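You operate a simulated robot arm through the tools that you are given. There is no shell and no other tool.

Carry out the task below with a simulated robot arm. There is one attempt and no reset: what you move stays moved.

Task
Open the blue curtain, hook it back, raise the blind and wipe the smear off the pane.
Fine: purple cloth back in its place. What is to be rubbed or washed off counts as gone when no trace of it is left.

It is judged by the outcome, as a careful person would: the job done as asked, and still so three seconds after it is handed in. It fails if anything else is knocked over, pushed out of place, dropped, spilled or broken. Flat cloth is picked up by pressing the open fingertips on it (5 to 10 N) and closing them slowly along it; thin cloth reads only 2 to 8 mm in the jaws.

Robot
A 6-joint arm with a three-finger gripper, fixed in place. Base frame: the origin is on the floor under the middle of its stand, x ahead of it, y to its left, z up; the work surface is at about z = 900. Units: mm, rad, N and s.
It reaches about 1213 mm from its shoulder. Its first joint turns from -2.897 to 2.897 rad. Payload 4.89 kg.
Tool frame: the origin (TCP) lies between the finger pads and is the grasp point; the fingertips stand 30 mm ahead of it; z points along the fingers, y is the line along which they close. The gripper opens to 164 mm; its body begins 125 mm behind the TCP.
Orientation is that of the tool frame in the base frame, as a unit quaternion [x, y, z, w]. With the fingers straight down and closing along the base's y, the tool's x points along the base's -x, its y along +y and its z along -z.

Tools
- The arm moves only by the tool drive_tool. Its argument "targets" is a list that holds one entry, the list of rows, each a list of 7 numbers: the shift along the tool's x, y, z in units of 20 mm (1.0 is 20 mm), then the turn, a rotation vector about the tool's x, y, z in units of 5 degrees (1.0 is 5 degrees), then the opening, from 0 (shut) to 1 (fully open). In form: [[[tx, ty, tz, wx, wy, wz, claw], ...]]. A call has 1 to 20 rows; each row shifts and turns the commanded pose from where the row before left it, along the tool's axes as they then stand. A call with a number of a shift or a turn outside -1 to 1 is refused whole. Each row takes 0.2 s and may step no farther than 50 mm and 0.15 rad from the row before; otherwise, or with a gripper value out of range, the whole call is refused. Where a pose cannot be reached the arm comes as near as it can. A force on the tool above 70 N (or 10 N above the force at the start of the call, whichever is more), or a blocked arm, ends the call early, and 0.2 s more pass. The fingers move at their own pace (about 108 mm/s each) and stop on an object; they squeeze with about 37 N. The grip force told is the motor's: it shows also when the fingers shut on nothing. Time passes only in rows, and 0.2 s behind the last, so rows that do not move let the fingers close. It gives the time, the measured TCP pose, the force on the tool (base axes), the opening and the grip force at its end, in the units of the frame above (readings bear some noise), with the torque about the TCP (base axes, N m) and any sound that the robot's microphone picked up.
- Cameras (640 x 400 px; columns grow to the right, rows downward): "scene" is now at [52.5, 244, 1856.7]; the picture's right is [0.30, -0.96, 0.00], its down [-0.56, -0.17, -0.81] and it looks along [0.78, 0.24, -0.58] (base axes); focal length 326 px, centre (320, 200). "wrist" rides on the gripper at [76, -2, -152] in the tool frame; the picture's right is [0.02, 1.00, 0.00], its down [-0.88, 0.02, -0.47] and it looks along [-0.47, 0.01, 0.88] (tool axes); focal length 247 px, centre (320, 200). There is no depth. A picture from a camera that has moved, and an enlarged one, comes with that camera's place and axes in the base frame and with its lens.
- capture(camera): a new picture of that camera. It takes no simulated time.
- lift_body(by): moves the trunk up (or, below 0, down) by that many mm; the arm and the scene camera ride with it, the base frame stays. It gives what a move gives, with no picture.
- turn_head(pan, tilt): turns the head with the scene camera to pan (to the left, within 2.496 rad either way) and tilt (down, from -0.506 to 1.204), counted from straight ahead of the robot. It gives what a move gives.
- zoom(camera, box): a new picture of the part [left, top, right, bottom] of that camera's present view, enlarged. It takes no simulated time.
- hand_in(): hands the job in; it is judged then, once.

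Nothing tells you positions but the pictures and the camera data. Unless the task says otherwise, let go and move clear before handing in.

The tools are called as a command line: name --argument value ..., lists and objects as JSON in quotes. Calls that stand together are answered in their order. drive_tool: Moves the arm, as the interface text tells. Its arguments: {"type":"object","properties":{"targets":{"type":"array","items":{"type":"array","items":{"type":"array","items":{"type":"number"}}}}},"required":["targets"]} The other tools are called the same way: lift_body (by) moves the trunk up or down; turn_head (pan, tilt) turns the head that bears the scene camera; capture (camera) takes a picture; zoom (camera, box) takes an enlarged picture of a part of a camera's view; hand_in () hands the job in.

At the start:

```text
clock: 0.0
position: [675.9, 179.2, 1595.1]
ee_rot: [0.0, 1.0, 0.0, 0.0]
ft_force: [-0.1, -0.2, 0.6]
moment: [0.01, 0.01, -0.01]
opening: 163.9
grip_force: 0.1
trunk travel left (down, up): [-325.0, 65.0]
head pan, tilt (commanded): [0.3, 0.623]
```

scene: 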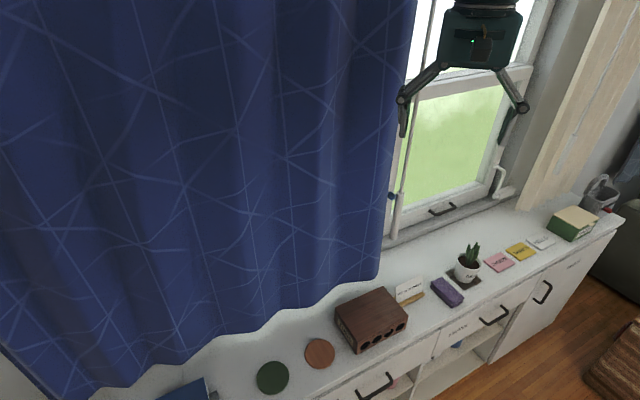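
wrist: 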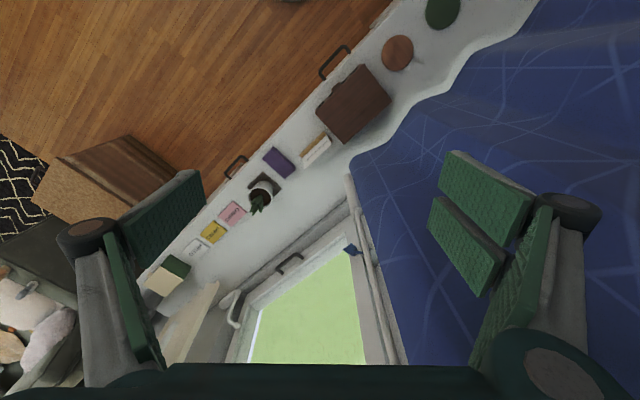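

I see a blue curtain covering the left part of a window, a counter below with a purple cloth, plant, cards and other things. I'll look around first to locate the curtain edge, hook, blind cord and smear.

zoom --camera "scene" --box '[360, 0, 640, 175]'

zoom --camera "scene" --box '[320, 150, 640, 350]'

turn_head --pan 0.3 --tilt 0.0

capture --camera "scene"

```text
2.29 times, centred on (500, 88) of scene
camera zoom: at [52.5, 244.0, 1856.7], right [0.3, -0.96, 0.0], down [-0.56, -0.17, -0.81], along [0.78, 0.24, -0.58], focal length 746 px, centre (-91, 457)
```

zoom: 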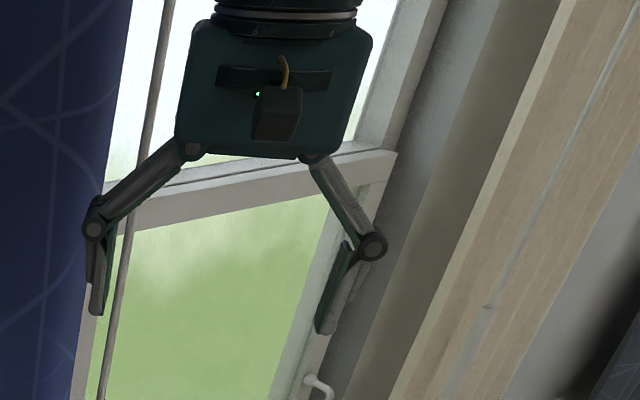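

```text
2.00 times, centred on (480, 250) of scene
camera zoom: at [52.5, 244.0, 1856.7], right [0.3, -0.96, 0.0], down [-0.56, -0.17, -0.81], along [0.78, 0.24, -0.58], focal length 653 px, centre (0, 100)
```

zoom: 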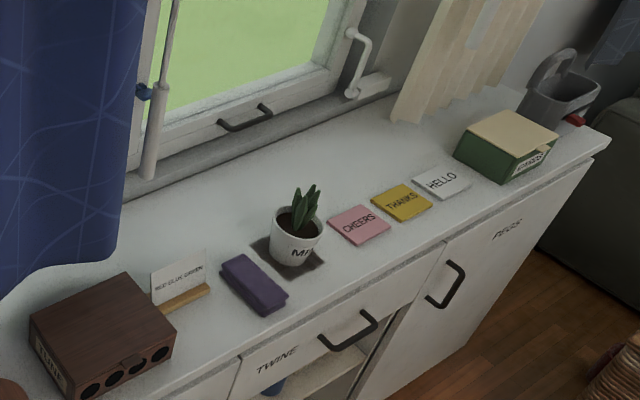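

```text
clock: 1.0
position: [676.4, 178.2, 1595.2]
ee_rot: [0.0, 1.0, 0.001, 0.0]
ft_force: [0.3, 0.7, 0.4]
moment: [0.04, 0.02, 0.01]
opening: 164.1
grip_force: 0.1
trunk travel left (down, up): [-325.0, 65.0]
head pan, tilt (commanded): [0.3, 0.0]
```

```text
taken
camera scene: at [54.8, 244.7, 1913.9], right [0.3, -0.96, 0.0], down [0.0, 0.0, -1.0], along [0.96, 0.3, 0.0], focal length 326 px, centre (320, 200)
```

scene: 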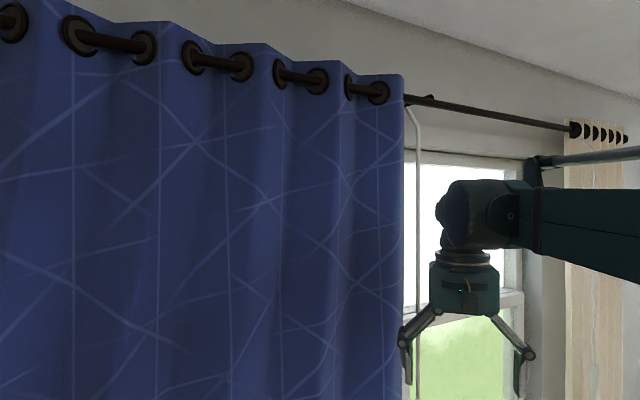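

The curtain hangs from grommets on a rod that runs obliquely to my axes. I'll pan around to see its far end, the hook, and the rest.

turn_head --pan 0.9 --tilt 0.0

capture --camera "scene"

turn_head --pan 1.1 --tilt 0.6

capture --camera "scene"

turn_head --pan -0.2 --tilt 0.0

capture --camera "scene"

turn_head --pan -0.2 --tilt 0.6

capture --camera "scene"

```text
clock: 2.0
position: [676.7, 179.7, 1594.2]
ee_rot: [0.0, 1.0, 0.0, 0.0]
ft_force: [-0.3, 0.2, 0.5]
moment: [0.0, -0.02, -0.01]
opening: 164.2
grip_force: 0.0
trunk travel left (down, up): [-325.0, 65.0]
head pan, tilt (commanded): [0.901, 0.0]
```

```text
taken
camera scene: at [24.8, 288.6, 1914.0], right [0.78, -0.62, 0.0], down [0.0, 0.0, -1.0], along [0.62, 0.78, 0.0], focal length 326 px, centre (320, 200)
```

scene: 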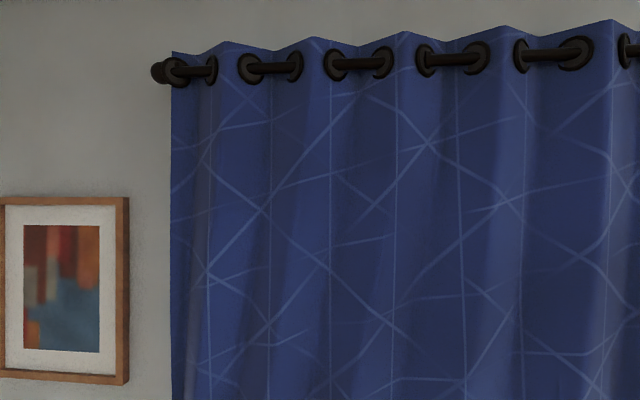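

```text
clock: 3.0
position: [677.5, 178.3, 1595.0]
ee_rot: [0.001, 1.0, 0.001, 0.0]
ft_force: [-0.1, -0.2, 0.4]
moment: [0.02, -0.01, -0.02]
opening: 164.4
grip_force: 0.1
trunk travel left (down, up): [-325.0, 65.0]
head pan, tilt (commanded): [1.1, 0.6]
```

```text
taken
camera scene: at [9.0, 296.9, 1858.8], right [0.89, -0.45, 0.0], down [-0.26, -0.5, -0.83], along [0.38, 0.74, -0.56], focal length 326 px, centre (320, 200)
```

scene: 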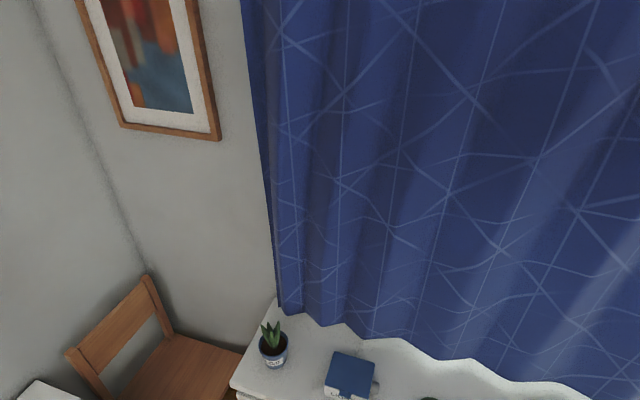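

```text
clock: 4.5
position: [676.3, 178.0, 1595.6]
ee_rot: [0.0, 1.0, 0.0, 0.0]
ft_force: [-0.1, -0.4, 0.1]
moment: [-0.01, -0.01, -0.02]
opening: 163.9
grip_force: 0.1
trunk travel left (down, up): [-325.0, 65.0]
head pan, tilt (commanded): [-0.201, 0.0]
```

```text
taken
camera scene: at [57.0, 200.2, 1914.0], right [-0.2, -0.98, 0.0], down [0.0, 0.0, -1.0], along [0.98, -0.2, 0.0], focal length 326 px, centre (320, 200)
```

scene: 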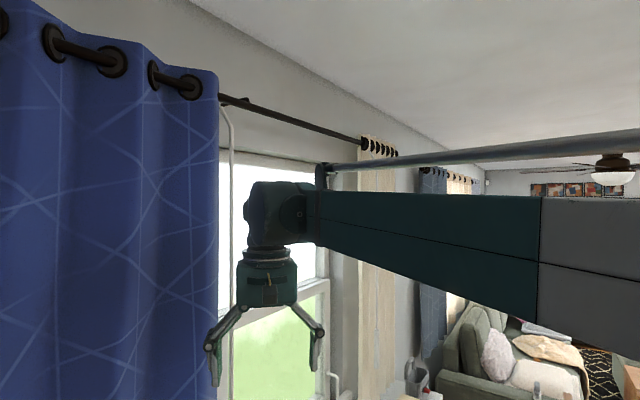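

```text
clock: 5.5
position: [676.8, 177.6, 1594.6]
ee_rot: [0.0, 1.0, 0.0, 0.0]
ft_force: [0.4, -0.4, 0.0]
moment: [0.0, -0.02, 0.01]
opening: 164.0
grip_force: 0.0
trunk travel left (down, up): [-325.0, 65.0]
head pan, tilt (commanded): [-0.201, 0.6]
```

```text
taken
camera scene: at [55.4, 200.5, 1858.8], right [-0.2, -0.98, 0.0], down [-0.55, 0.11, -0.83], along [0.81, -0.16, -0.56], focal length 326 px, centre (320, 200)
```

scene: 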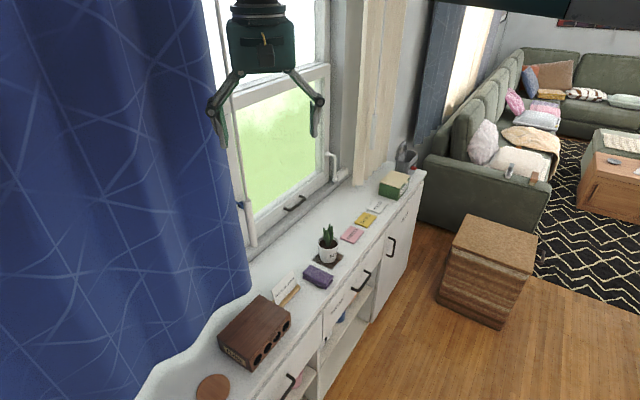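

The wall appears to run at about 45° to my axes. I'll zoom in on details: the white wand, the blue piece, the sash handle and the pane.

zoom --camera "scene" --box '[190, 150, 350, 250]'

zoom --camera "scene" --box '[190, 0, 430, 150]'

zoom --camera "scene" --box '[200, 190, 440, 340]'

turn_head --pan 0.2 --tilt -0.1

zoom --camera "scene" --box '[320, 50, 640, 250]'

```text
4.00 times, centred on (270, 200) of scene
camera zoom: at [55.4, 200.5, 1858.8], right [-0.2, -0.98, 0.0], down [-0.55, 0.11, -0.83], along [0.81, -0.16, -0.56], focal length 1306 px, centre (520, 200)
```

zoom: 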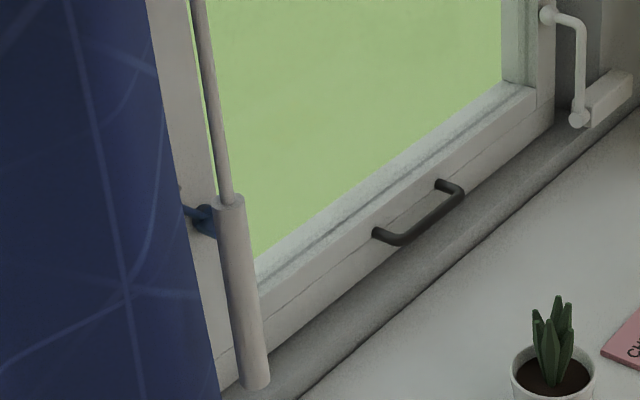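

```text
2.67 times, centred on (310, 75) of scene
camera zoom: at [55.4, 200.5, 1858.8], right [-0.2, -0.98, 0.0], down [-0.55, 0.11, -0.83], along [0.81, -0.16, -0.56], focal length 870 px, centre (347, 533)
```

zoom: 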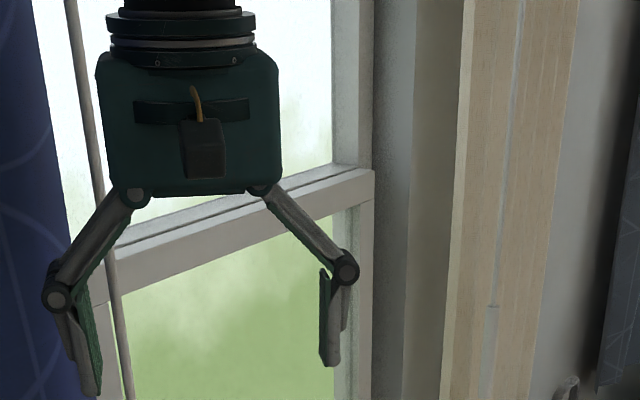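

```text
2.67 times, centred on (320, 265) of scene
camera zoom: at [55.4, 200.5, 1858.8], right [-0.2, -0.98, 0.0], down [-0.55, 0.11, -0.83], along [0.81, -0.16, -0.56], focal length 870 px, centre (320, 27)
```

zoom: 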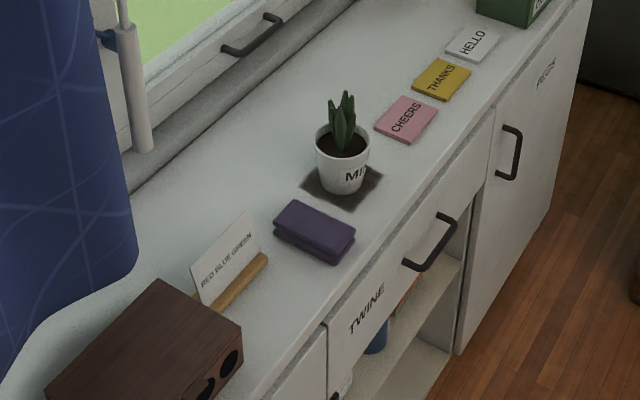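

```text
clock: 6.6
position: [675.9, 178.8, 1594.9]
ee_rot: [0.0, 1.0, 0.0, 0.0]
ft_force: [0.4, -0.4, -0.1]
moment: [-0.02, 0.0, 0.0]
opening: 164.0
grip_force: 0.0
trunk travel left (down, up): [-325.0, 65.0]
head pan, tilt (commanded): [0.201, -0.099]
```

```text
2.00 times, centred on (480, 150) of scene
camera zoom: at [54.2, 235.4, 1922.8], right [0.2, -0.98, 0.0], down [0.1, 0.02, -1.0], along [0.98, 0.2, 0.1], focal length 653 px, centre (0, 300)
```

zoom: 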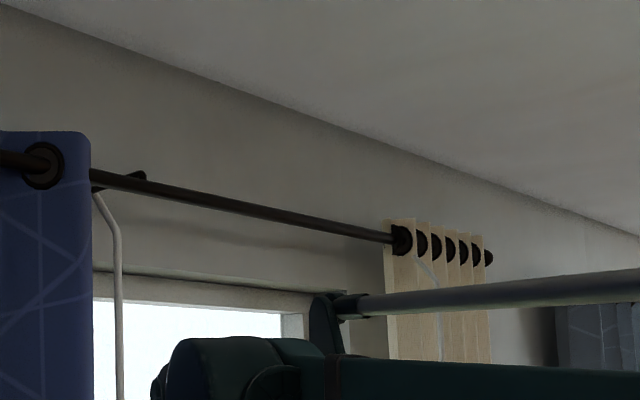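

A white pull-wand hangs from the curtain's leading edge, and a small blue hook-like piece sits beside it on the mullion. I'll zoom closer on it and on the lettered objects before moving.

turn_head --pan 0.2 --tilt 0.5

zoom --camera "scene" --box '[330, 170, 410, 220]'

capture --camera "scene"

turn_head --pan 0.8 --tilt 0.75

capture --camera "scene"

zoom --camera "scene" --box '[100, 200, 420, 400]'

```text
clock: 7.6
position: [676.1, 178.4, 1595.3]
ee_rot: [0.0, 1.0, 0.0, 0.0]
ft_force: [-0.2, 0.7, 1.1]
moment: [0.03, -0.01, -0.01]
opening: 164.1
grip_force: 0.0
trunk travel left (down, up): [-325.0, 65.0]
head pan, tilt (commanded): [0.201, 0.499]
```

```text
8.00 times, centred on (370, 195) of scene
camera zoom: at [58.0, 236.2, 1867.9], right [0.2, -0.98, 0.0], down [-0.47, -0.1, -0.88], along [0.86, 0.18, -0.48], focal length 2612 px, centre (-80, 240)
```

zoom: 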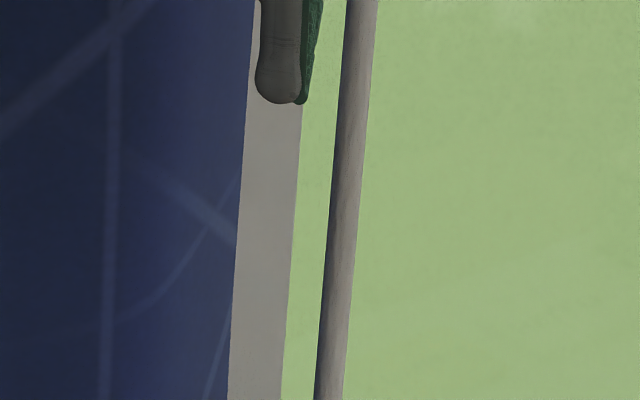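

```text
taken
camera scene: at [58.0, 236.2, 1867.9], right [0.2, -0.98, 0.0], down [-0.47, -0.1, -0.88], along [0.86, 0.18, -0.48], focal length 326 px, centre (320, 200)
```

scene: 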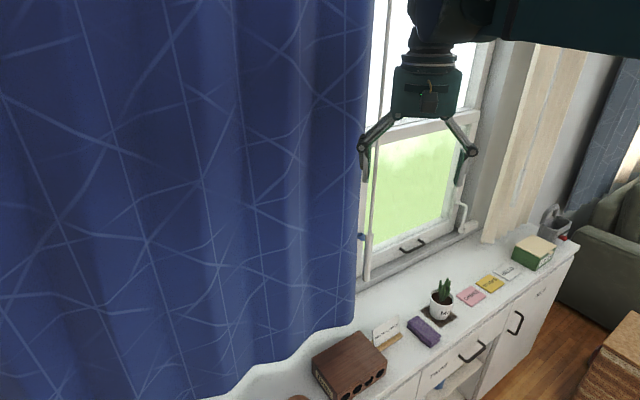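

```text
clock: 8.6
position: [675.2, 179.5, 1594.8]
ee_rot: [0.0, 1.0, 0.0, 0.0]
ft_force: [0.4, -0.4, -0.5]
moment: [0.0, 0.01, 0.01]
opening: 163.9
grip_force: 0.1
trunk travel left (down, up): [-325.0, 65.0]
head pan, tilt (commanded): [0.799, 0.75]
```

```text
taken
camera scene: at [26.6, 277.5, 1845.9], right [0.72, -0.7, 0.0], down [-0.48, -0.49, -0.73], along [0.51, 0.52, -0.68], focal length 326 px, centre (320, 200)
```

scene: 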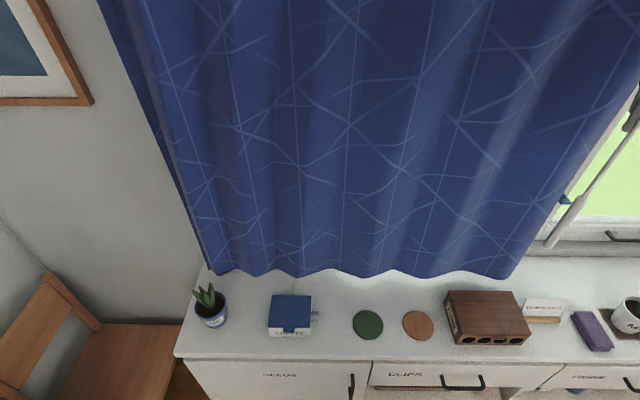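

```text
2.00 times, centred on (260, 300) of scene
camera zoom: at [26.6, 277.5, 1845.9], right [0.72, -0.7, 0.0], down [-0.48, -0.49, -0.73], along [0.51, 0.52, -0.68], focal length 653 px, centre (440, 0)
```

zoom: 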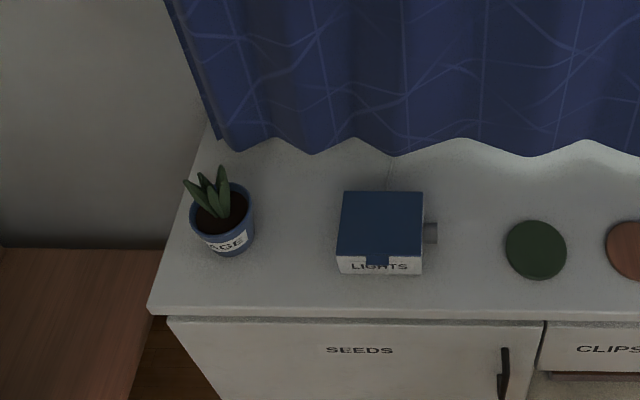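

zoom --camera "scene" --box '[520, 165, 640, 240]'

turn_head --pan 0.4 --tilt 0.6

zoom --camera "scene" --box '[370, 160, 490, 235]'

zoom --camera "wrist" --box '[280, 200, 440, 300]'

```text
5.33 times, centred on (580, 202) of scene
camera zoom: at [26.6, 277.5, 1845.9], right [0.72, -0.7, 0.0], down [-0.48, -0.49, -0.73], along [0.51, 0.52, -0.68], focal length 1741 px, centre (-1067, 187)
```

zoom: 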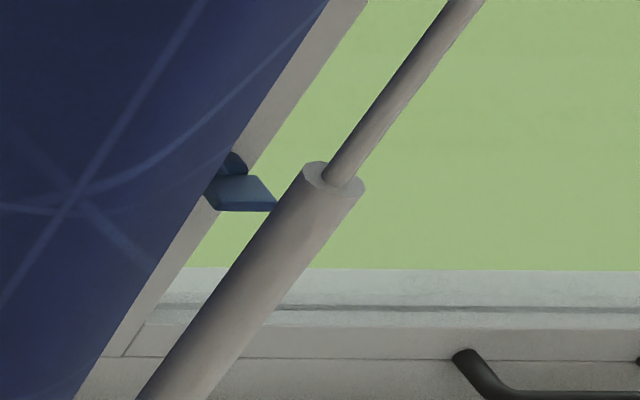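

```text
clock: 9.4
position: [676.3, 177.3, 1593.8]
ee_rot: [-0.001, 1.0, 0.0, 0.0]
ft_force: [0.4, -0.8, -0.4]
moment: [0.0, 0.01, 0.0]
opening: 164.0
grip_force: 0.0
trunk travel left (down, up): [-325.0, 65.0]
head pan, tilt (commanded): [0.4, 0.6]
```

```text
5.33 times, centred on (430, 198) of scene
camera zoom: at [50.2, 252.5, 1858.8], right [0.39, -0.92, 0.0], down [-0.52, -0.22, -0.82], along [0.76, 0.32, -0.57], focal length 1741 px, centre (-267, 213)
```

zoom: 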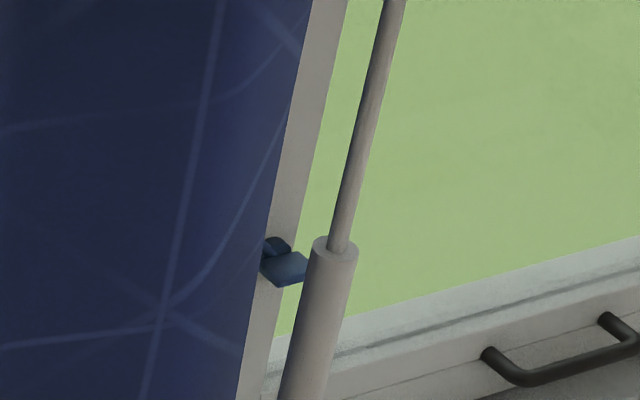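

```text
4.00 times, centred on (360, 250) of wrist
camera zoom: at [601.0, 176.9, 1746.6], right [-0.02, 1.0, 0.0], down [0.88, 0.02, 0.47], along [0.47, 0.01, -0.88], focal length 988 px, centre (160, 0)
```

zoom: 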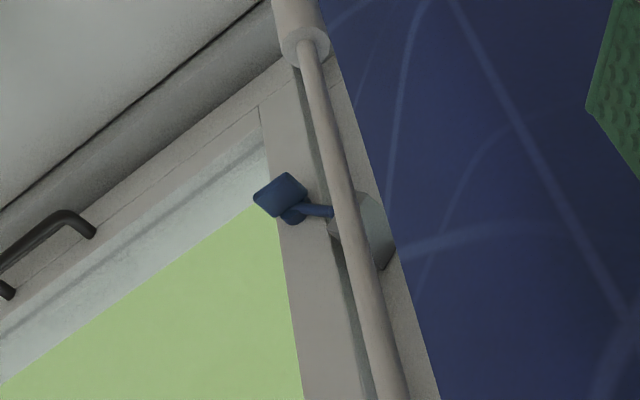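

The blue piece seems to be a small lever or hook on the mullion next to the wand. To see properly behind the curtain I'll reorient the gripper so that it points at the wall with its camera on top, first spinning about the tool axis.

drive_tool --targets '[[[0, 0, 0, 0, 0, 1, 1], [0, 0, 0, 0, 0, 1, 1], [0, 0, 0, 0, 0, 1, 1], [0, 0, 0, 0, 0, 1, 1], [0, 0, 0, 0, 0, 1, 1], [0, 0, 0, 0, 0, 1, 1], [0, 0, 0, 0, 0, 1, 1], [0, 0, 0, 0, 0, 1, 1], [0, 0, 0, 0, 0, 1, 1], [0, 0, 0, 0, 0, 1, 1], [0, 0, 0, 0, 0, 1, 1], [0, 0, 0, 0, 0, 1, 1], [0, 0, 0, 0, 0, 1, 1], [0, 0, 0, 0, 0, 1, 1], [0, 0, 0, 0, 0, 1, 1], [0, 0, 0, 0, 0, 1, 1], [0, 0, 0, 0, 0, 1, 1], [0, 0, 0, 0, 0, 1, 1], [0, 0, 0, 0, 0, 1, 1], [0, 0, 0, 0, 0, 1, 1]]]'

capture --camera "wrist"

```text
clock: 13.6
position: [676.4, 177.5, 1595.9]
ee_rot: [0.766, 0.642, 0.0, 0.0]
ft_force: [0.1, -0.3, -0.1]
moment: [-0.01, -0.01, 0.01]
opening: 164.2
grip_force: 0.1
trunk travel left (down, up): [-325.0, 65.0]
head pan, tilt (commanded): [0.4, 0.6]
```

```text
taken
camera wrist: at [689.3, 254.0, 1746.8], right [0.99, -0.15, 0.0], down [-0.14, -0.87, 0.47], along [-0.07, -0.47, -0.88], focal length 247 px, centre (320, 200)
```

wrist: 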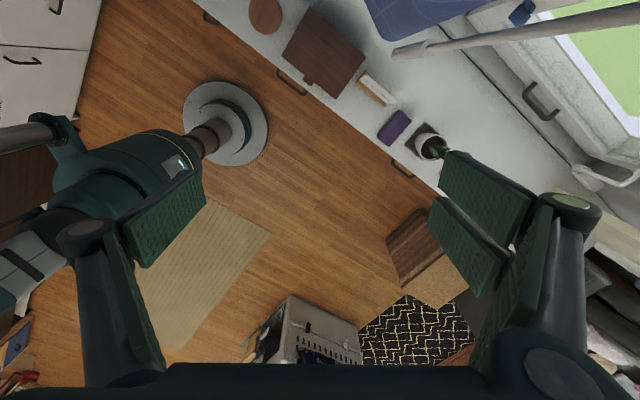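

The spin works. I'll finish the yaw so the camera side faces the wall and pitch the tool up towards horizontal.

drive_tool --targets '[[[0, 0, 0, 0, 0, 1, 1], [0, 0, 0, 0, 0, 1, 1], [0, 0, 0, 0, 0, 1, 1], [0, 0, 0, 0, 0, 1, 1], [0, 0, 0, 0, 0, 1, 1], [0, 0, 0, 0, 0, 1, 1], [0, 0, 0, 0, 0, 1, 1], [0, 0, 0, 0, 1, 0, 1], [0, 0, 0, 0, 1, 0, 1], [0, 0, 0, 0, 1, 0, 1], [0, 0, 0, 0, 1, 0, 1], [0, 0, 0, 0, 1, 0, 1], [0, 0, 0, 0, 1, 0, 1], [0, 0, 0, 0, 1, 0, 1], [0, 0, 0, 0, 1, 0, 1], [0, 0, 0, 0, 1, 0, 1], [0, 0, 0, 0, 1, 0, 1], [0, 0, 0, 0, 1, 0, 1], [0, 0, 0, 0, 1, 0, 1], [0, 0, 0, 0, 1, 0, 1]]]'

capture --camera "wrist"

capture --camera "scene"

```text
clock: 17.8
position: [675.7, 178.8, 1595.9]
ee_rot: [0.779, 0.323, 0.497, -0.206]
ft_force: [0.5, 0.6, 0.7]
moment: [0.05, 0.02, 0.02]
opening: 164.0
grip_force: 0.1
trunk travel left (down, up): [-325.0, 65.0]
head pan, tilt (commanded): [0.4, 0.6]
```

```text
taken
camera wrist: at [601.2, 104.6, 1728.1], right [0.71, -0.7, 0.02], down [-0.55, -0.58, -0.6], along [0.43, 0.42, -0.8], focal length 247 px, centre (320, 200)
```

wrist: 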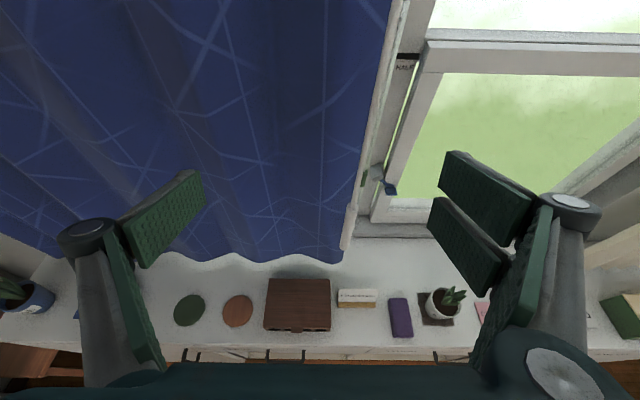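

```text
taken
camera scene: at [50.3, 252.4, 1858.8], right [0.39, -0.92, 0.0], down [-0.52, -0.22, -0.83], along [0.76, 0.32, -0.56], focal length 326 px, centre (320, 200)
```

scene: 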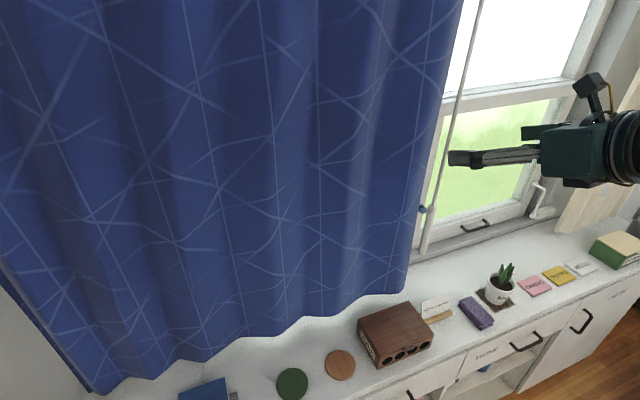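

The wrist view shows some label and coloured parts on the mullion behind the wand. I'll zoom in there.

zoom --camera "wrist" --box '[340, 30, 440, 92]'

zoom --camera "wrist" --box '[330, 140, 430, 202]'

zoom --camera "wrist" --box '[330, 180, 490, 280]'

```text
6.40 times, centred on (390, 61) of wrist
camera zoom: at [601.2, 104.6, 1728.1], right [0.71, -0.7, 0.02], down [-0.55, -0.58, -0.6], along [0.43, 0.42, -0.8], focal length 1581 px, centre (-128, 1090)
```

zoom: 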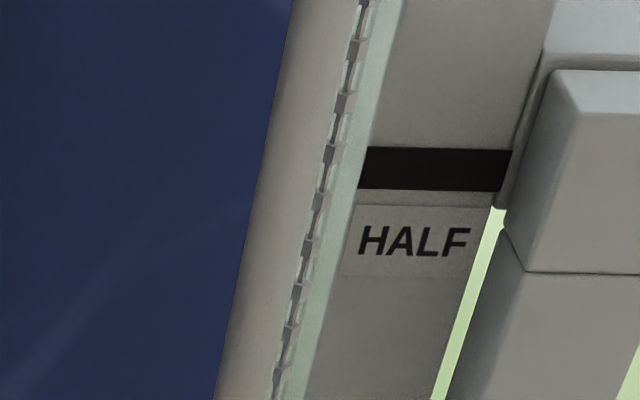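

```text
6.40 times, centred on (380, 171) of wrist
camera zoom: at [601.2, 104.6, 1728.1], right [0.71, -0.7, 0.02], down [-0.55, -0.58, -0.6], along [0.43, 0.42, -0.8], focal length 1581 px, centre (-64, 386)
```

zoom: 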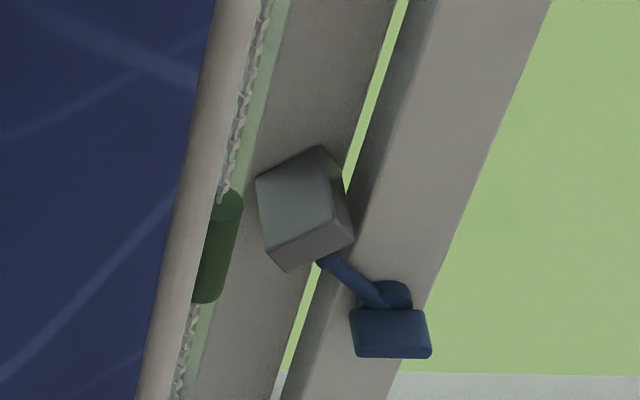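

```text
4.00 times, centred on (410, 230) of wrist
camera zoom: at [601.2, 104.6, 1728.1], right [0.71, -0.7, 0.02], down [-0.55, -0.58, -0.6], along [0.43, 0.42, -0.8], focal length 988 px, centre (-40, 80)
```

zoom: 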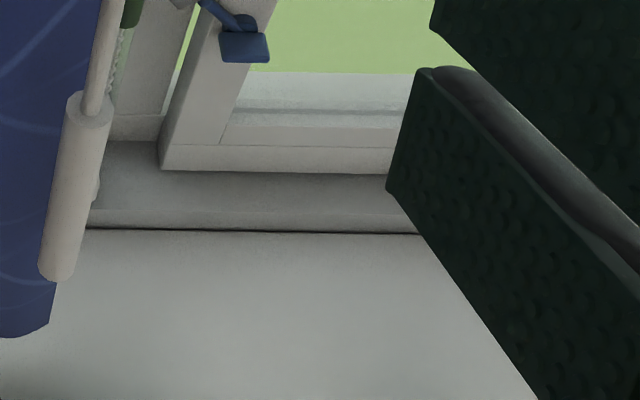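

There is a beaded blind chain with a green piece behind the wand, a band marked HALF, and a block with a blue lever. I'll level the gripper and move right and down to look behind the curtain edge.

drive_tool --targets '[[[0, 1, 0, 0, 1, 0, 1], [0, 1, 0, 0, 1, 0, 1], [0, 1, 0, 0, 1, 0, 1], [0, 1, 0, 0, 1, 0, 1], [0, 1, 0, 0, 1, 0, 1], [-1, 1, 0, 0, 0, 0, 1], [-1, 1, 0, 0, 0, 0, 1], [-1, 1, 0, 0, 0, 0, 1], [-1, 1, 0, 0, 0, 0, 1], [-1, 1, 0, 0, 0, 0, 1], [-1, 0, 0, 0, 0, 0, 1], [-1, 0, 0, 0, 0, 0, 1]]]'

capture --camera "wrist"

```text
clock: 20.4
position: [818.2, 37.7, 1455.1]
ee_rot: [0.654, 0.271, 0.653, -0.271]
ft_force: [-0.4, 0.4, 0.5]
moment: [0.0, 0.01, -0.04]
opening: 163.8
grip_force: 0.1
trunk travel left (down, up): [-325.0, 65.0]
head pan, tilt (commanded): [0.4, 0.6]
```

```text
taken
camera wrist: at [710.2, -68.9, 1530.9], right [0.71, -0.71, 0.02], down [-0.32, -0.35, -0.88], along [0.63, 0.62, -0.47], focal length 247 px, centre (320, 200)
```

wrist: 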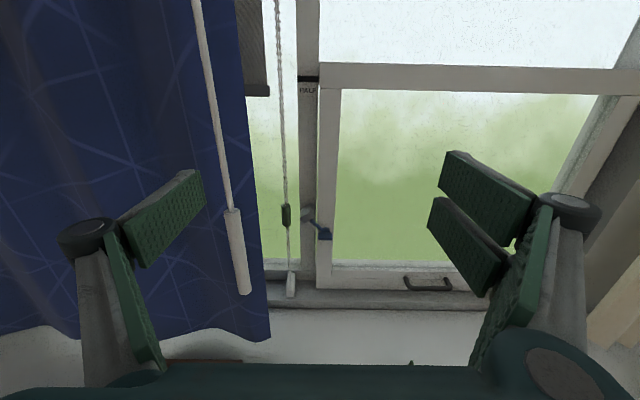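

zoom --camera "wrist" --box '[220, 0, 380, 100]'

zoom --camera "wrist" --box '[220, 190, 380, 290]'

zoom --camera "wrist" --box '[320, 60, 640, 260]'

```text
4.00 times, centred on (300, 50) of wrist
camera zoom: at [710.2, -68.9, 1530.9], right [0.71, -0.71, 0.02], down [-0.32, -0.35, -0.88], along [0.63, 0.62, -0.47], focal length 988 px, centre (400, 800)
```

zoom: 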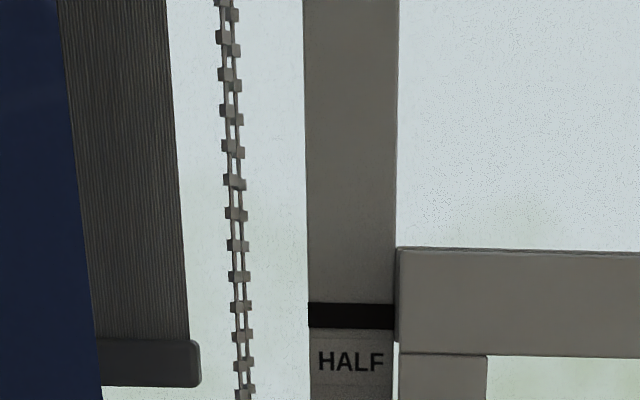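

```text
4.00 times, centred on (300, 240) of wrist
camera zoom: at [710.2, -68.9, 1530.9], right [0.71, -0.71, 0.02], down [-0.32, -0.35, -0.88], along [0.63, 0.62, -0.47], focal length 988 px, centre (400, 40)
```

zoom: 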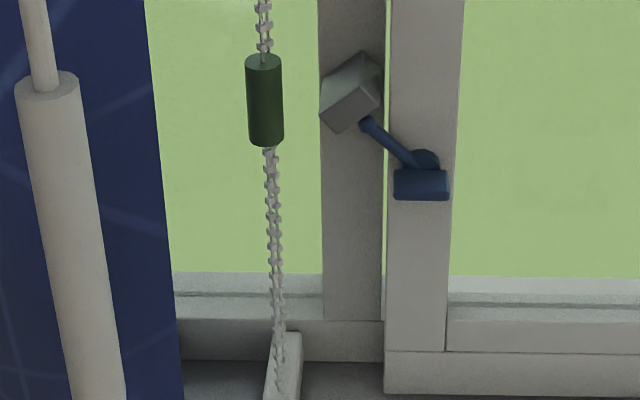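

```text
2.00 times, centred on (480, 160) of wrist
camera zoom: at [710.2, -68.9, 1530.9], right [0.71, -0.71, 0.02], down [-0.32, -0.35, -0.88], along [0.63, 0.62, -0.47], focal length 494 px, centre (0, 280)
```

zoom: 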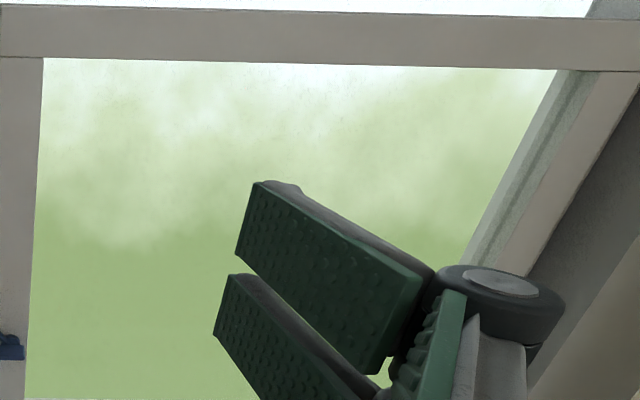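

The chain (green connector around u≈475, z≈1221) and blind are behind the curtain; the wand's grip tube is in front of it at about [840, 251] and z 1170–1340. I'll move in front of the tube with the fingers half open.

drive_tool --targets '[[[-1, -0.675, 0, 0, 0, 0, 0.6], [-1, -0.675, 0, 0, 0, 0, 0.6], [-1, -0.675, 0, 0, 0, 0, 0.6], [-1, -0.675, 0, 0, 0, 0, 0.6], [-1, -0.675, 0, 0, 0, 0, 0.6], [-1, -0.675, 0, 0, 0, 0, 0.6], [-1, -0.675, 0, 0, 0, 0, 0.6], [-1, -0.675, 0, 0, 0, 0, 0.6], [-1, -0.675, 0, 0, 0, 0, 0.6], [-1, -0.675, 0, 0, 0, 0, 0.6], [0, 0, 1, 0, 0, 0, 0.6], [0, 0, 1, 0, 0, 0, 0.6], [0, 0, 1, 0, 0, 0, 0.6]]]'

capture --camera "wrist"

capture --camera "scene"

```text
clock: 23.2
position: [773.6, 172.1, 1272.4]
ee_rot: [0.653, 0.27, 0.654, -0.27]
ft_force: [0.2, -1.0, 0.4]
moment: [0.01, -0.03, 0.03]
opening: 98.4
grip_force: 0.0
out of reach, approached as far as the arm can: row 10
trunk travel left (down, up): [-325.0, 65.0]
head pan, tilt (commanded): [0.4, 0.6]
```

```text
taken
camera wrist: at [666.2, 65.5, 1348.3], right [0.71, -0.71, 0.02], down [-0.32, -0.35, -0.88], along [0.63, 0.62, -0.47], focal length 247 px, centre (320, 200)
```

wrist: 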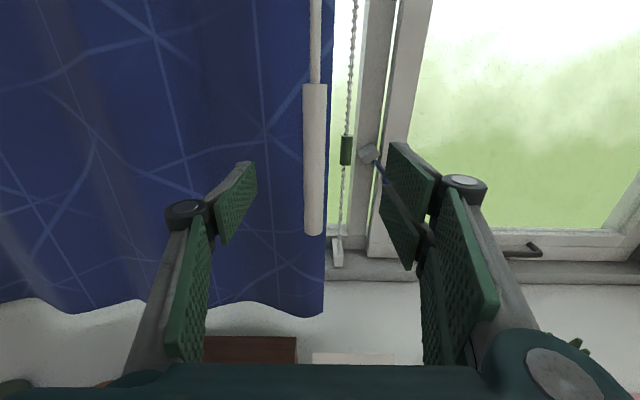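

```text
taken
camera scene: at [50.1, 252.0, 1858.8], right [0.39, -0.92, 0.0], down [-0.52, -0.22, -0.83], along [0.76, 0.32, -0.56], focal length 326 px, centre (320, 200)
```

scene: 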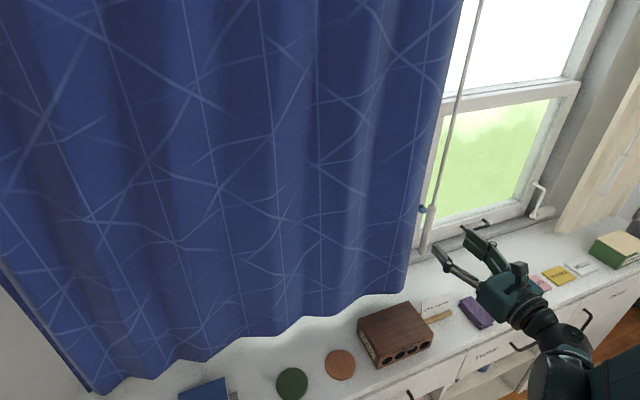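

The arm reached its low limit there, so I'll raise the tool and lower the trunk by 200 mm to gain workspace at this height.

drive_tool --targets '[[[1, 0, 0, 0, 0, 0, 0.6], [1, 0, 0, 0, 0, 0, 0.6], [1, 0, 0, 0, 0, 0, 0.6], [1, 0, 0, 0, 0, 0, 0.6], [1, 0, 0, 0, 0, 0, 0.6], [1, 0, 0, 0, 0, 0, 0.6], [1, 0, 0, 0, 0, 0, 0.6], [1, 0, 0, 0, 0, 0, 0.6], [1, 0, 0, 0, 0, 0, 0.6]]]'

lift_body --by -200

capture --camera "wrist"

capture --camera "scene"

```text
clock: 25.2
position: [773.2, 173.4, 1451.6]
ee_rot: [0.654, 0.27, 0.652, -0.27]
ft_force: [0.3, -0.6, 0.0]
moment: [0.01, -0.04, 0.06]
opening: 98.4
grip_force: 0.2
trunk travel left (down, up): [-325.0, 65.0]
head pan, tilt (commanded): [0.4, 0.6]
```

```text
clock: 27.4
position: [772.8, 172.8, 1251.2]
ee_rot: [0.653, 0.271, 0.653, -0.271]
ft_force: [0.3, 0.0, 0.4]
moment: [0.02, -0.02, -0.02]
opening: 98.5
grip_force: 0.0
trunk travel left (down, up): [-125.0, 265.0]
head pan, tilt (commanded): [0.4, 0.6]
```

```text
taken
camera wrist: at [665.8, 66.1, 1326.9], right [0.71, -0.71, 0.02], down [-0.32, -0.35, -0.88], along [0.63, 0.62, -0.47], focal length 247 px, centre (320, 200)
```

wrist: 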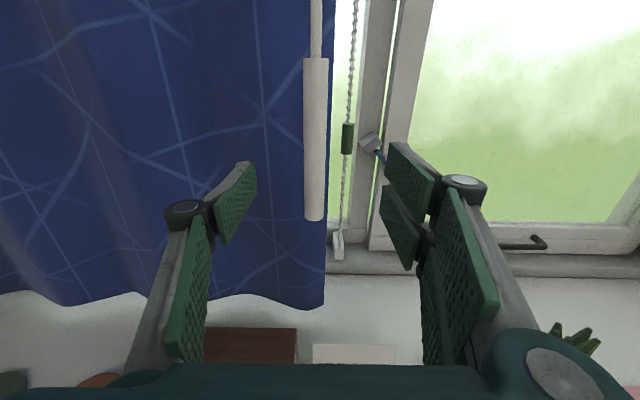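

```text
taken
camera scene: at [50.2, 252.5, 1658.9], right [0.39, -0.92, 0.0], down [-0.52, -0.22, -0.83], along [0.76, 0.32, -0.56], focal length 326 px, centre (320, 200)
```

scene: 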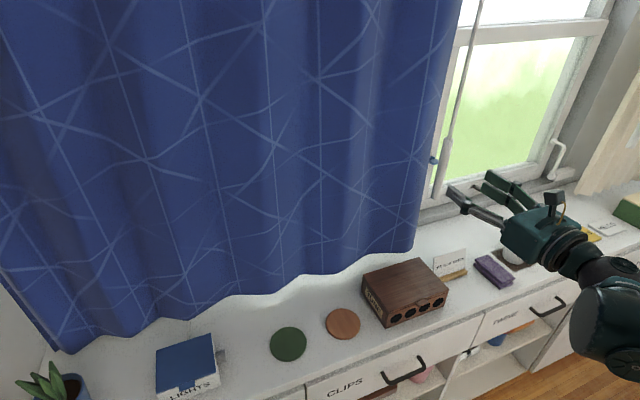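

The tube is centred between the fingers. I'll advance about 100 mm and close on it.

drive_tool --targets '[[[0, -0.1, 1, 0, 0, 0, 0.6], [0, -0.1, 1, 0, 0, 0, 0.6], [0, -0.1, 1, 0, 0, 0, 0.6], [0, -0.1, 1, 0, 0, 0, 0.6], [0, 0, 1, 0, 0, 0, 0.6]]]'

capture --camera "wrist"

```text
clock: 28.6
position: [838.8, 247.8, 1252.0]
ee_rot: [0.653, 0.271, 0.653, -0.271]
ft_force: [-1.5, 0.0, 0.4]
moment: [-0.04, 0.08, -0.06]
opening: 98.3
grip_force: 0.1
trunk travel left (down, up): [-125.0, 265.0]
head pan, tilt (commanded): [0.4, 0.6]
```

```text
taken
camera wrist: at [731.6, 141.3, 1327.1], right [0.71, -0.71, 0.02], down [-0.32, -0.35, -0.88], along [0.63, 0.62, -0.47], focal length 247 px, centre (320, 200)
```

wrist: 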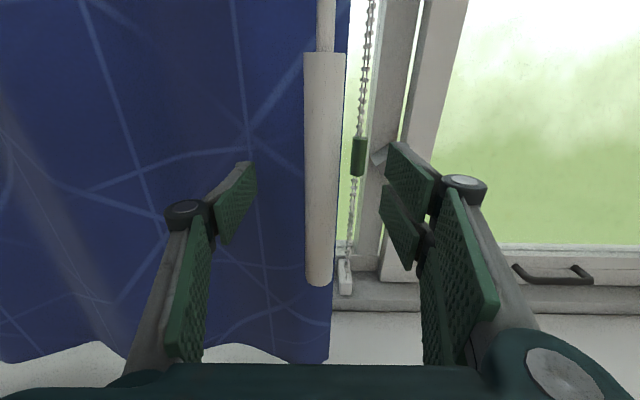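

drive_tool --targets '[[[0, 0, 0.1, 0, 0, 0, 0.3], [0, 0, 0, 0, 0, 0, 0.1], [0, 0, 0, 0, 0, 0, 0.05], [0, 0, 0, 0, 0, 0, 0.05]]]'

capture --camera "wrist"

```text
clock: 29.6
position: [840.1, 250.2, 1251.3]
ee_rot: [0.653, 0.271, 0.653, -0.271]
ft_force: [4.2, 3.0, 0.9]
moment: [0.04, -0.03, -0.06]
opening: 22.6
grip_force: 45.1
trunk travel left (down, up): [-125.0, 265.0]
head pan, tilt (commanded): [0.4, 0.6]
```

```text
taken
camera wrist: at [733.7, 143.2, 1326.8], right [0.71, -0.71, 0.02], down [-0.32, -0.35, -0.88], along [0.63, 0.62, -0.47], focal length 247 px, centre (320, 200)
```

wrist: 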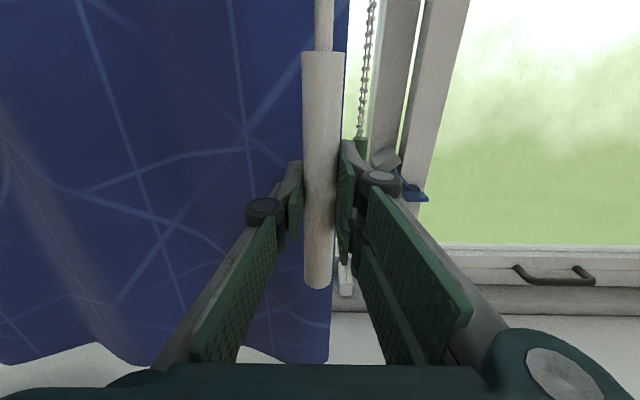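

The tube is gripped (22.6 mm). Now I'll pull the wand left along the wall, watching forces.

drive_tool --targets '[[[0, -0.5, 0, 0, 0, 0, 0.05], [0, -0.5, 0, 0, 0, 0, 0.05], [0, -0.5, 0, 0, 0, 0, 0.05], [0, -0.5, 0, 0, 0, 0, 0.05], [0, -0.5, 0, 0, 0, 0, 0.05], [0, -0.5, 0, 0, 0, 0, 0.05], [0, -0.5, 0, 0, 0, 0, 0.05], [0, -0.5, 0, 0, 0, 0, 0.05], [0, -0.5, 0, 0, 0, 0, 0.05], [0, -0.5, 0, 0, 0, 0, 0.05]]]'

capture --camera "wrist"

capture --camera "scene"

```text
clock: 31.8
position: [769.0, 323.0, 1251.2]
ee_rot: [0.653, 0.271, 0.653, -0.271]
ft_force: [8.1, 7.6, -2.2]
moment: [0.01, 0.02, 0.21]
opening: 22.6
grip_force: 44.9
trunk travel left (down, up): [-125.0, 265.0]
head pan, tilt (commanded): [0.4, 0.6]
```

```text
taken
camera wrist: at [661.7, 215.1, 1326.9], right [0.71, -0.71, 0.02], down [-0.32, -0.35, -0.88], along [0.63, 0.62, -0.47], focal length 247 px, centre (320, 200)
```

wrist: 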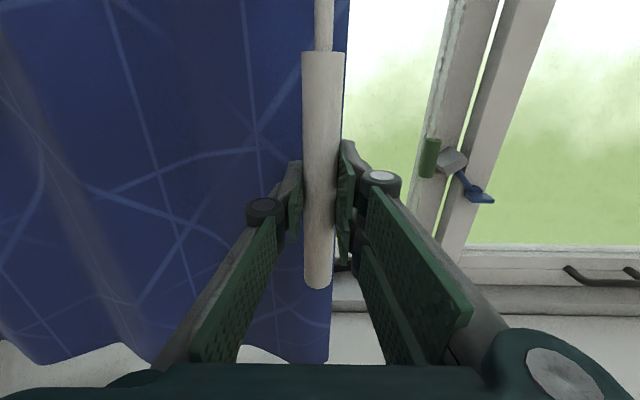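

```text
taken
camera scene: at [51.0, 253.0, 1658.8], right [0.39, -0.92, 0.0], down [-0.52, -0.22, -0.82], along [0.76, 0.32, -0.57], focal length 326 px, centre (320, 200)
```

scene: 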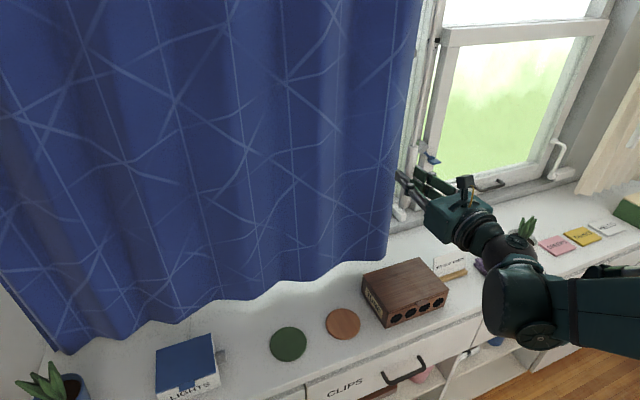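

The curtain slides along nicely. Continuing left.

drive_tool --targets '[[[0, -0.6, 0, 0, 0, 0, 0.05], [0, -0.6, 0, 0, 0, 0, 0.05], [0, -0.6, 0, 0, 0, 0, 0.05], [0, -0.6, 0, 0, 0, 0, 0.05], [0, -0.6, 0, 0, 0, 0, 0.05], [0, -0.6, 0, 0, 0, 0, 0.05], [0, -0.6, 0, 0, 0, 0, 0.05], [0, -0.6, 0, 0, 0, 0, 0.05], [0, -0.6, 0, 0, 0, 0, 0.05], [0, -0.6, 0, 0, 0, 0, 0.05], [0, -0.6, 0, 0, 0, 0, 0.05], [0, -0.6, 0, 0, 0, 0, 0.05], [0, -0.6, 0, 0, 0, 0, 0.05], [0, -0.6, 0, 0, 0, 0, 0.05], [0, -0.6, 0, 0, 0, 0, 0.05]]]'

turn_head --pan 0.7 --tilt 0.4

capture --camera "wrist"

capture --camera "scene"

```text
clock: 35.0
position: [642.0, 447.6, 1252.2]
ee_rot: [0.653, 0.27, 0.653, -0.27]
ft_force: [5.8, 3.1, 6.2]
moment: [0.11, -0.09, 0.0]
opening: 22.7
grip_force: 44.9
trunk travel left (down, up): [-125.0, 265.0]
head pan, tilt (commanded): [0.4, 0.6]
```

```text
clock: 35.8
position: [643.4, 449.4, 1251.4]
ee_rot: [0.653, 0.27, 0.654, -0.271]
ft_force: [-3.0, -1.4, -8.7]
moment: [0.02, 0.06, -0.02]
opening: 22.2
grip_force: 45.5
trunk travel left (down, up): [-125.0, 265.0]
head pan, tilt (commanded): [0.7, 0.4]
```

```text
taken
camera wrist: at [534.4, 342.0, 1326.6], right [0.71, -0.71, 0.02], down [-0.32, -0.35, -0.88], along [0.63, 0.62, -0.47], focal length 247 px, centre (320, 200)
```

wrist: 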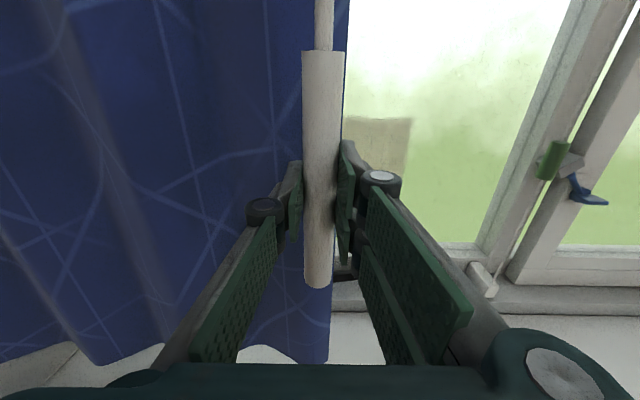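

```text
taken
camera scene: at [39.9, 277.9, 1676.8], right [0.64, -0.77, 0.0], down [-0.3, -0.25, -0.92], along [0.7, 0.59, -0.39], focal length 326 px, centre (320, 200)
```

scene: 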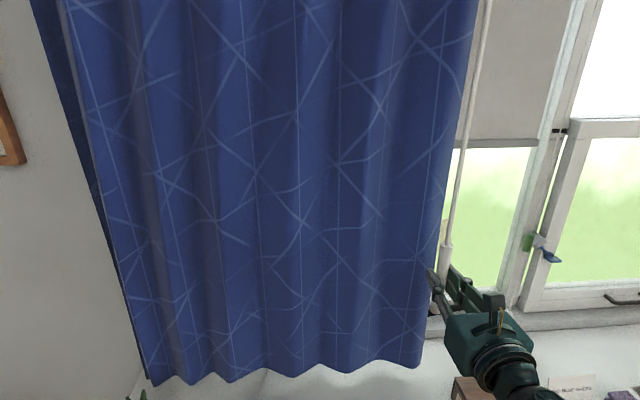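

The blind and a brownish smear on the left pane are appearing. Continuing to pull left.

drive_tool --targets '[[[0, -0.6, 0, 0, 0, 0, 0.05], [0, -0.6, 0, 0, 0, 0, 0.05], [0, -0.6, 0, 0, 0, 0, 0.05], [0, -0.6, 0, 0, 0, 0, 0.05], [0, -0.6, 0, 0, 0, 0, 0.05], [0, -0.6, 0, 0, 0, 0, 0.05], [0, -0.6, 0, 0, 0, 0, 0.05], [0, -0.6, 0, 0, 0, 0, 0.05], [0, -0.6, 0, 0, 0, 0, 0.05], [0, -0.6, 0, 0, 0, 0, 0.05], [0, -0.6, 0, 0, 0, 0, 0.05], [0, -0.6, 0, 0, 0, 0, 0.05], [0, -0.6, 0, 0, 0, 0, 0.05], [0, -0.6, 0, 0, 0, 0, 0.05], [0, -0.6, 0, 0, 0, 0, 0.05], [0, -0.6, 0, 0, 0, 0, 0.05]]]'

capture --camera "wrist"

capture --camera "scene"

```text
clock: 39.2
position: [506.9, 583.9, 1250.7]
ee_rot: [0.654, 0.271, 0.653, -0.27]
ft_force: [-5.6, -6.4, -4.0]
moment: [-0.17, 0.21, -0.08]
opening: 22.8
grip_force: 44.8
trunk travel left (down, up): [-125.0, 265.0]
head pan, tilt (commanded): [0.7, 0.4]
```

```text
taken
camera wrist: at [399.0, 477.9, 1326.8], right [0.71, -0.71, 0.02], down [-0.32, -0.35, -0.88], along [0.63, 0.62, -0.47], focal length 247 px, centre (320, 200)
```

wrist: 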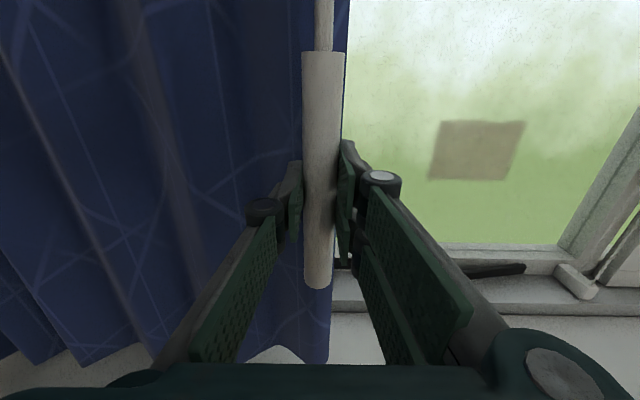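

```text
taken
camera scene: at [39.5, 277.4, 1677.1], right [0.64, -0.76, 0.0], down [-0.3, -0.25, -0.92], along [0.7, 0.59, -0.39], focal length 326 px, centre (320, 200)
```

scene: 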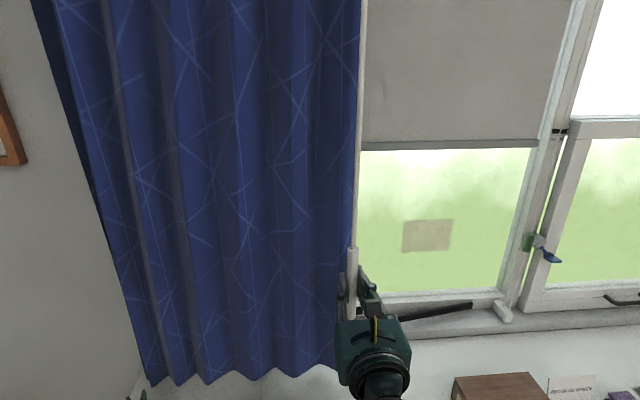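

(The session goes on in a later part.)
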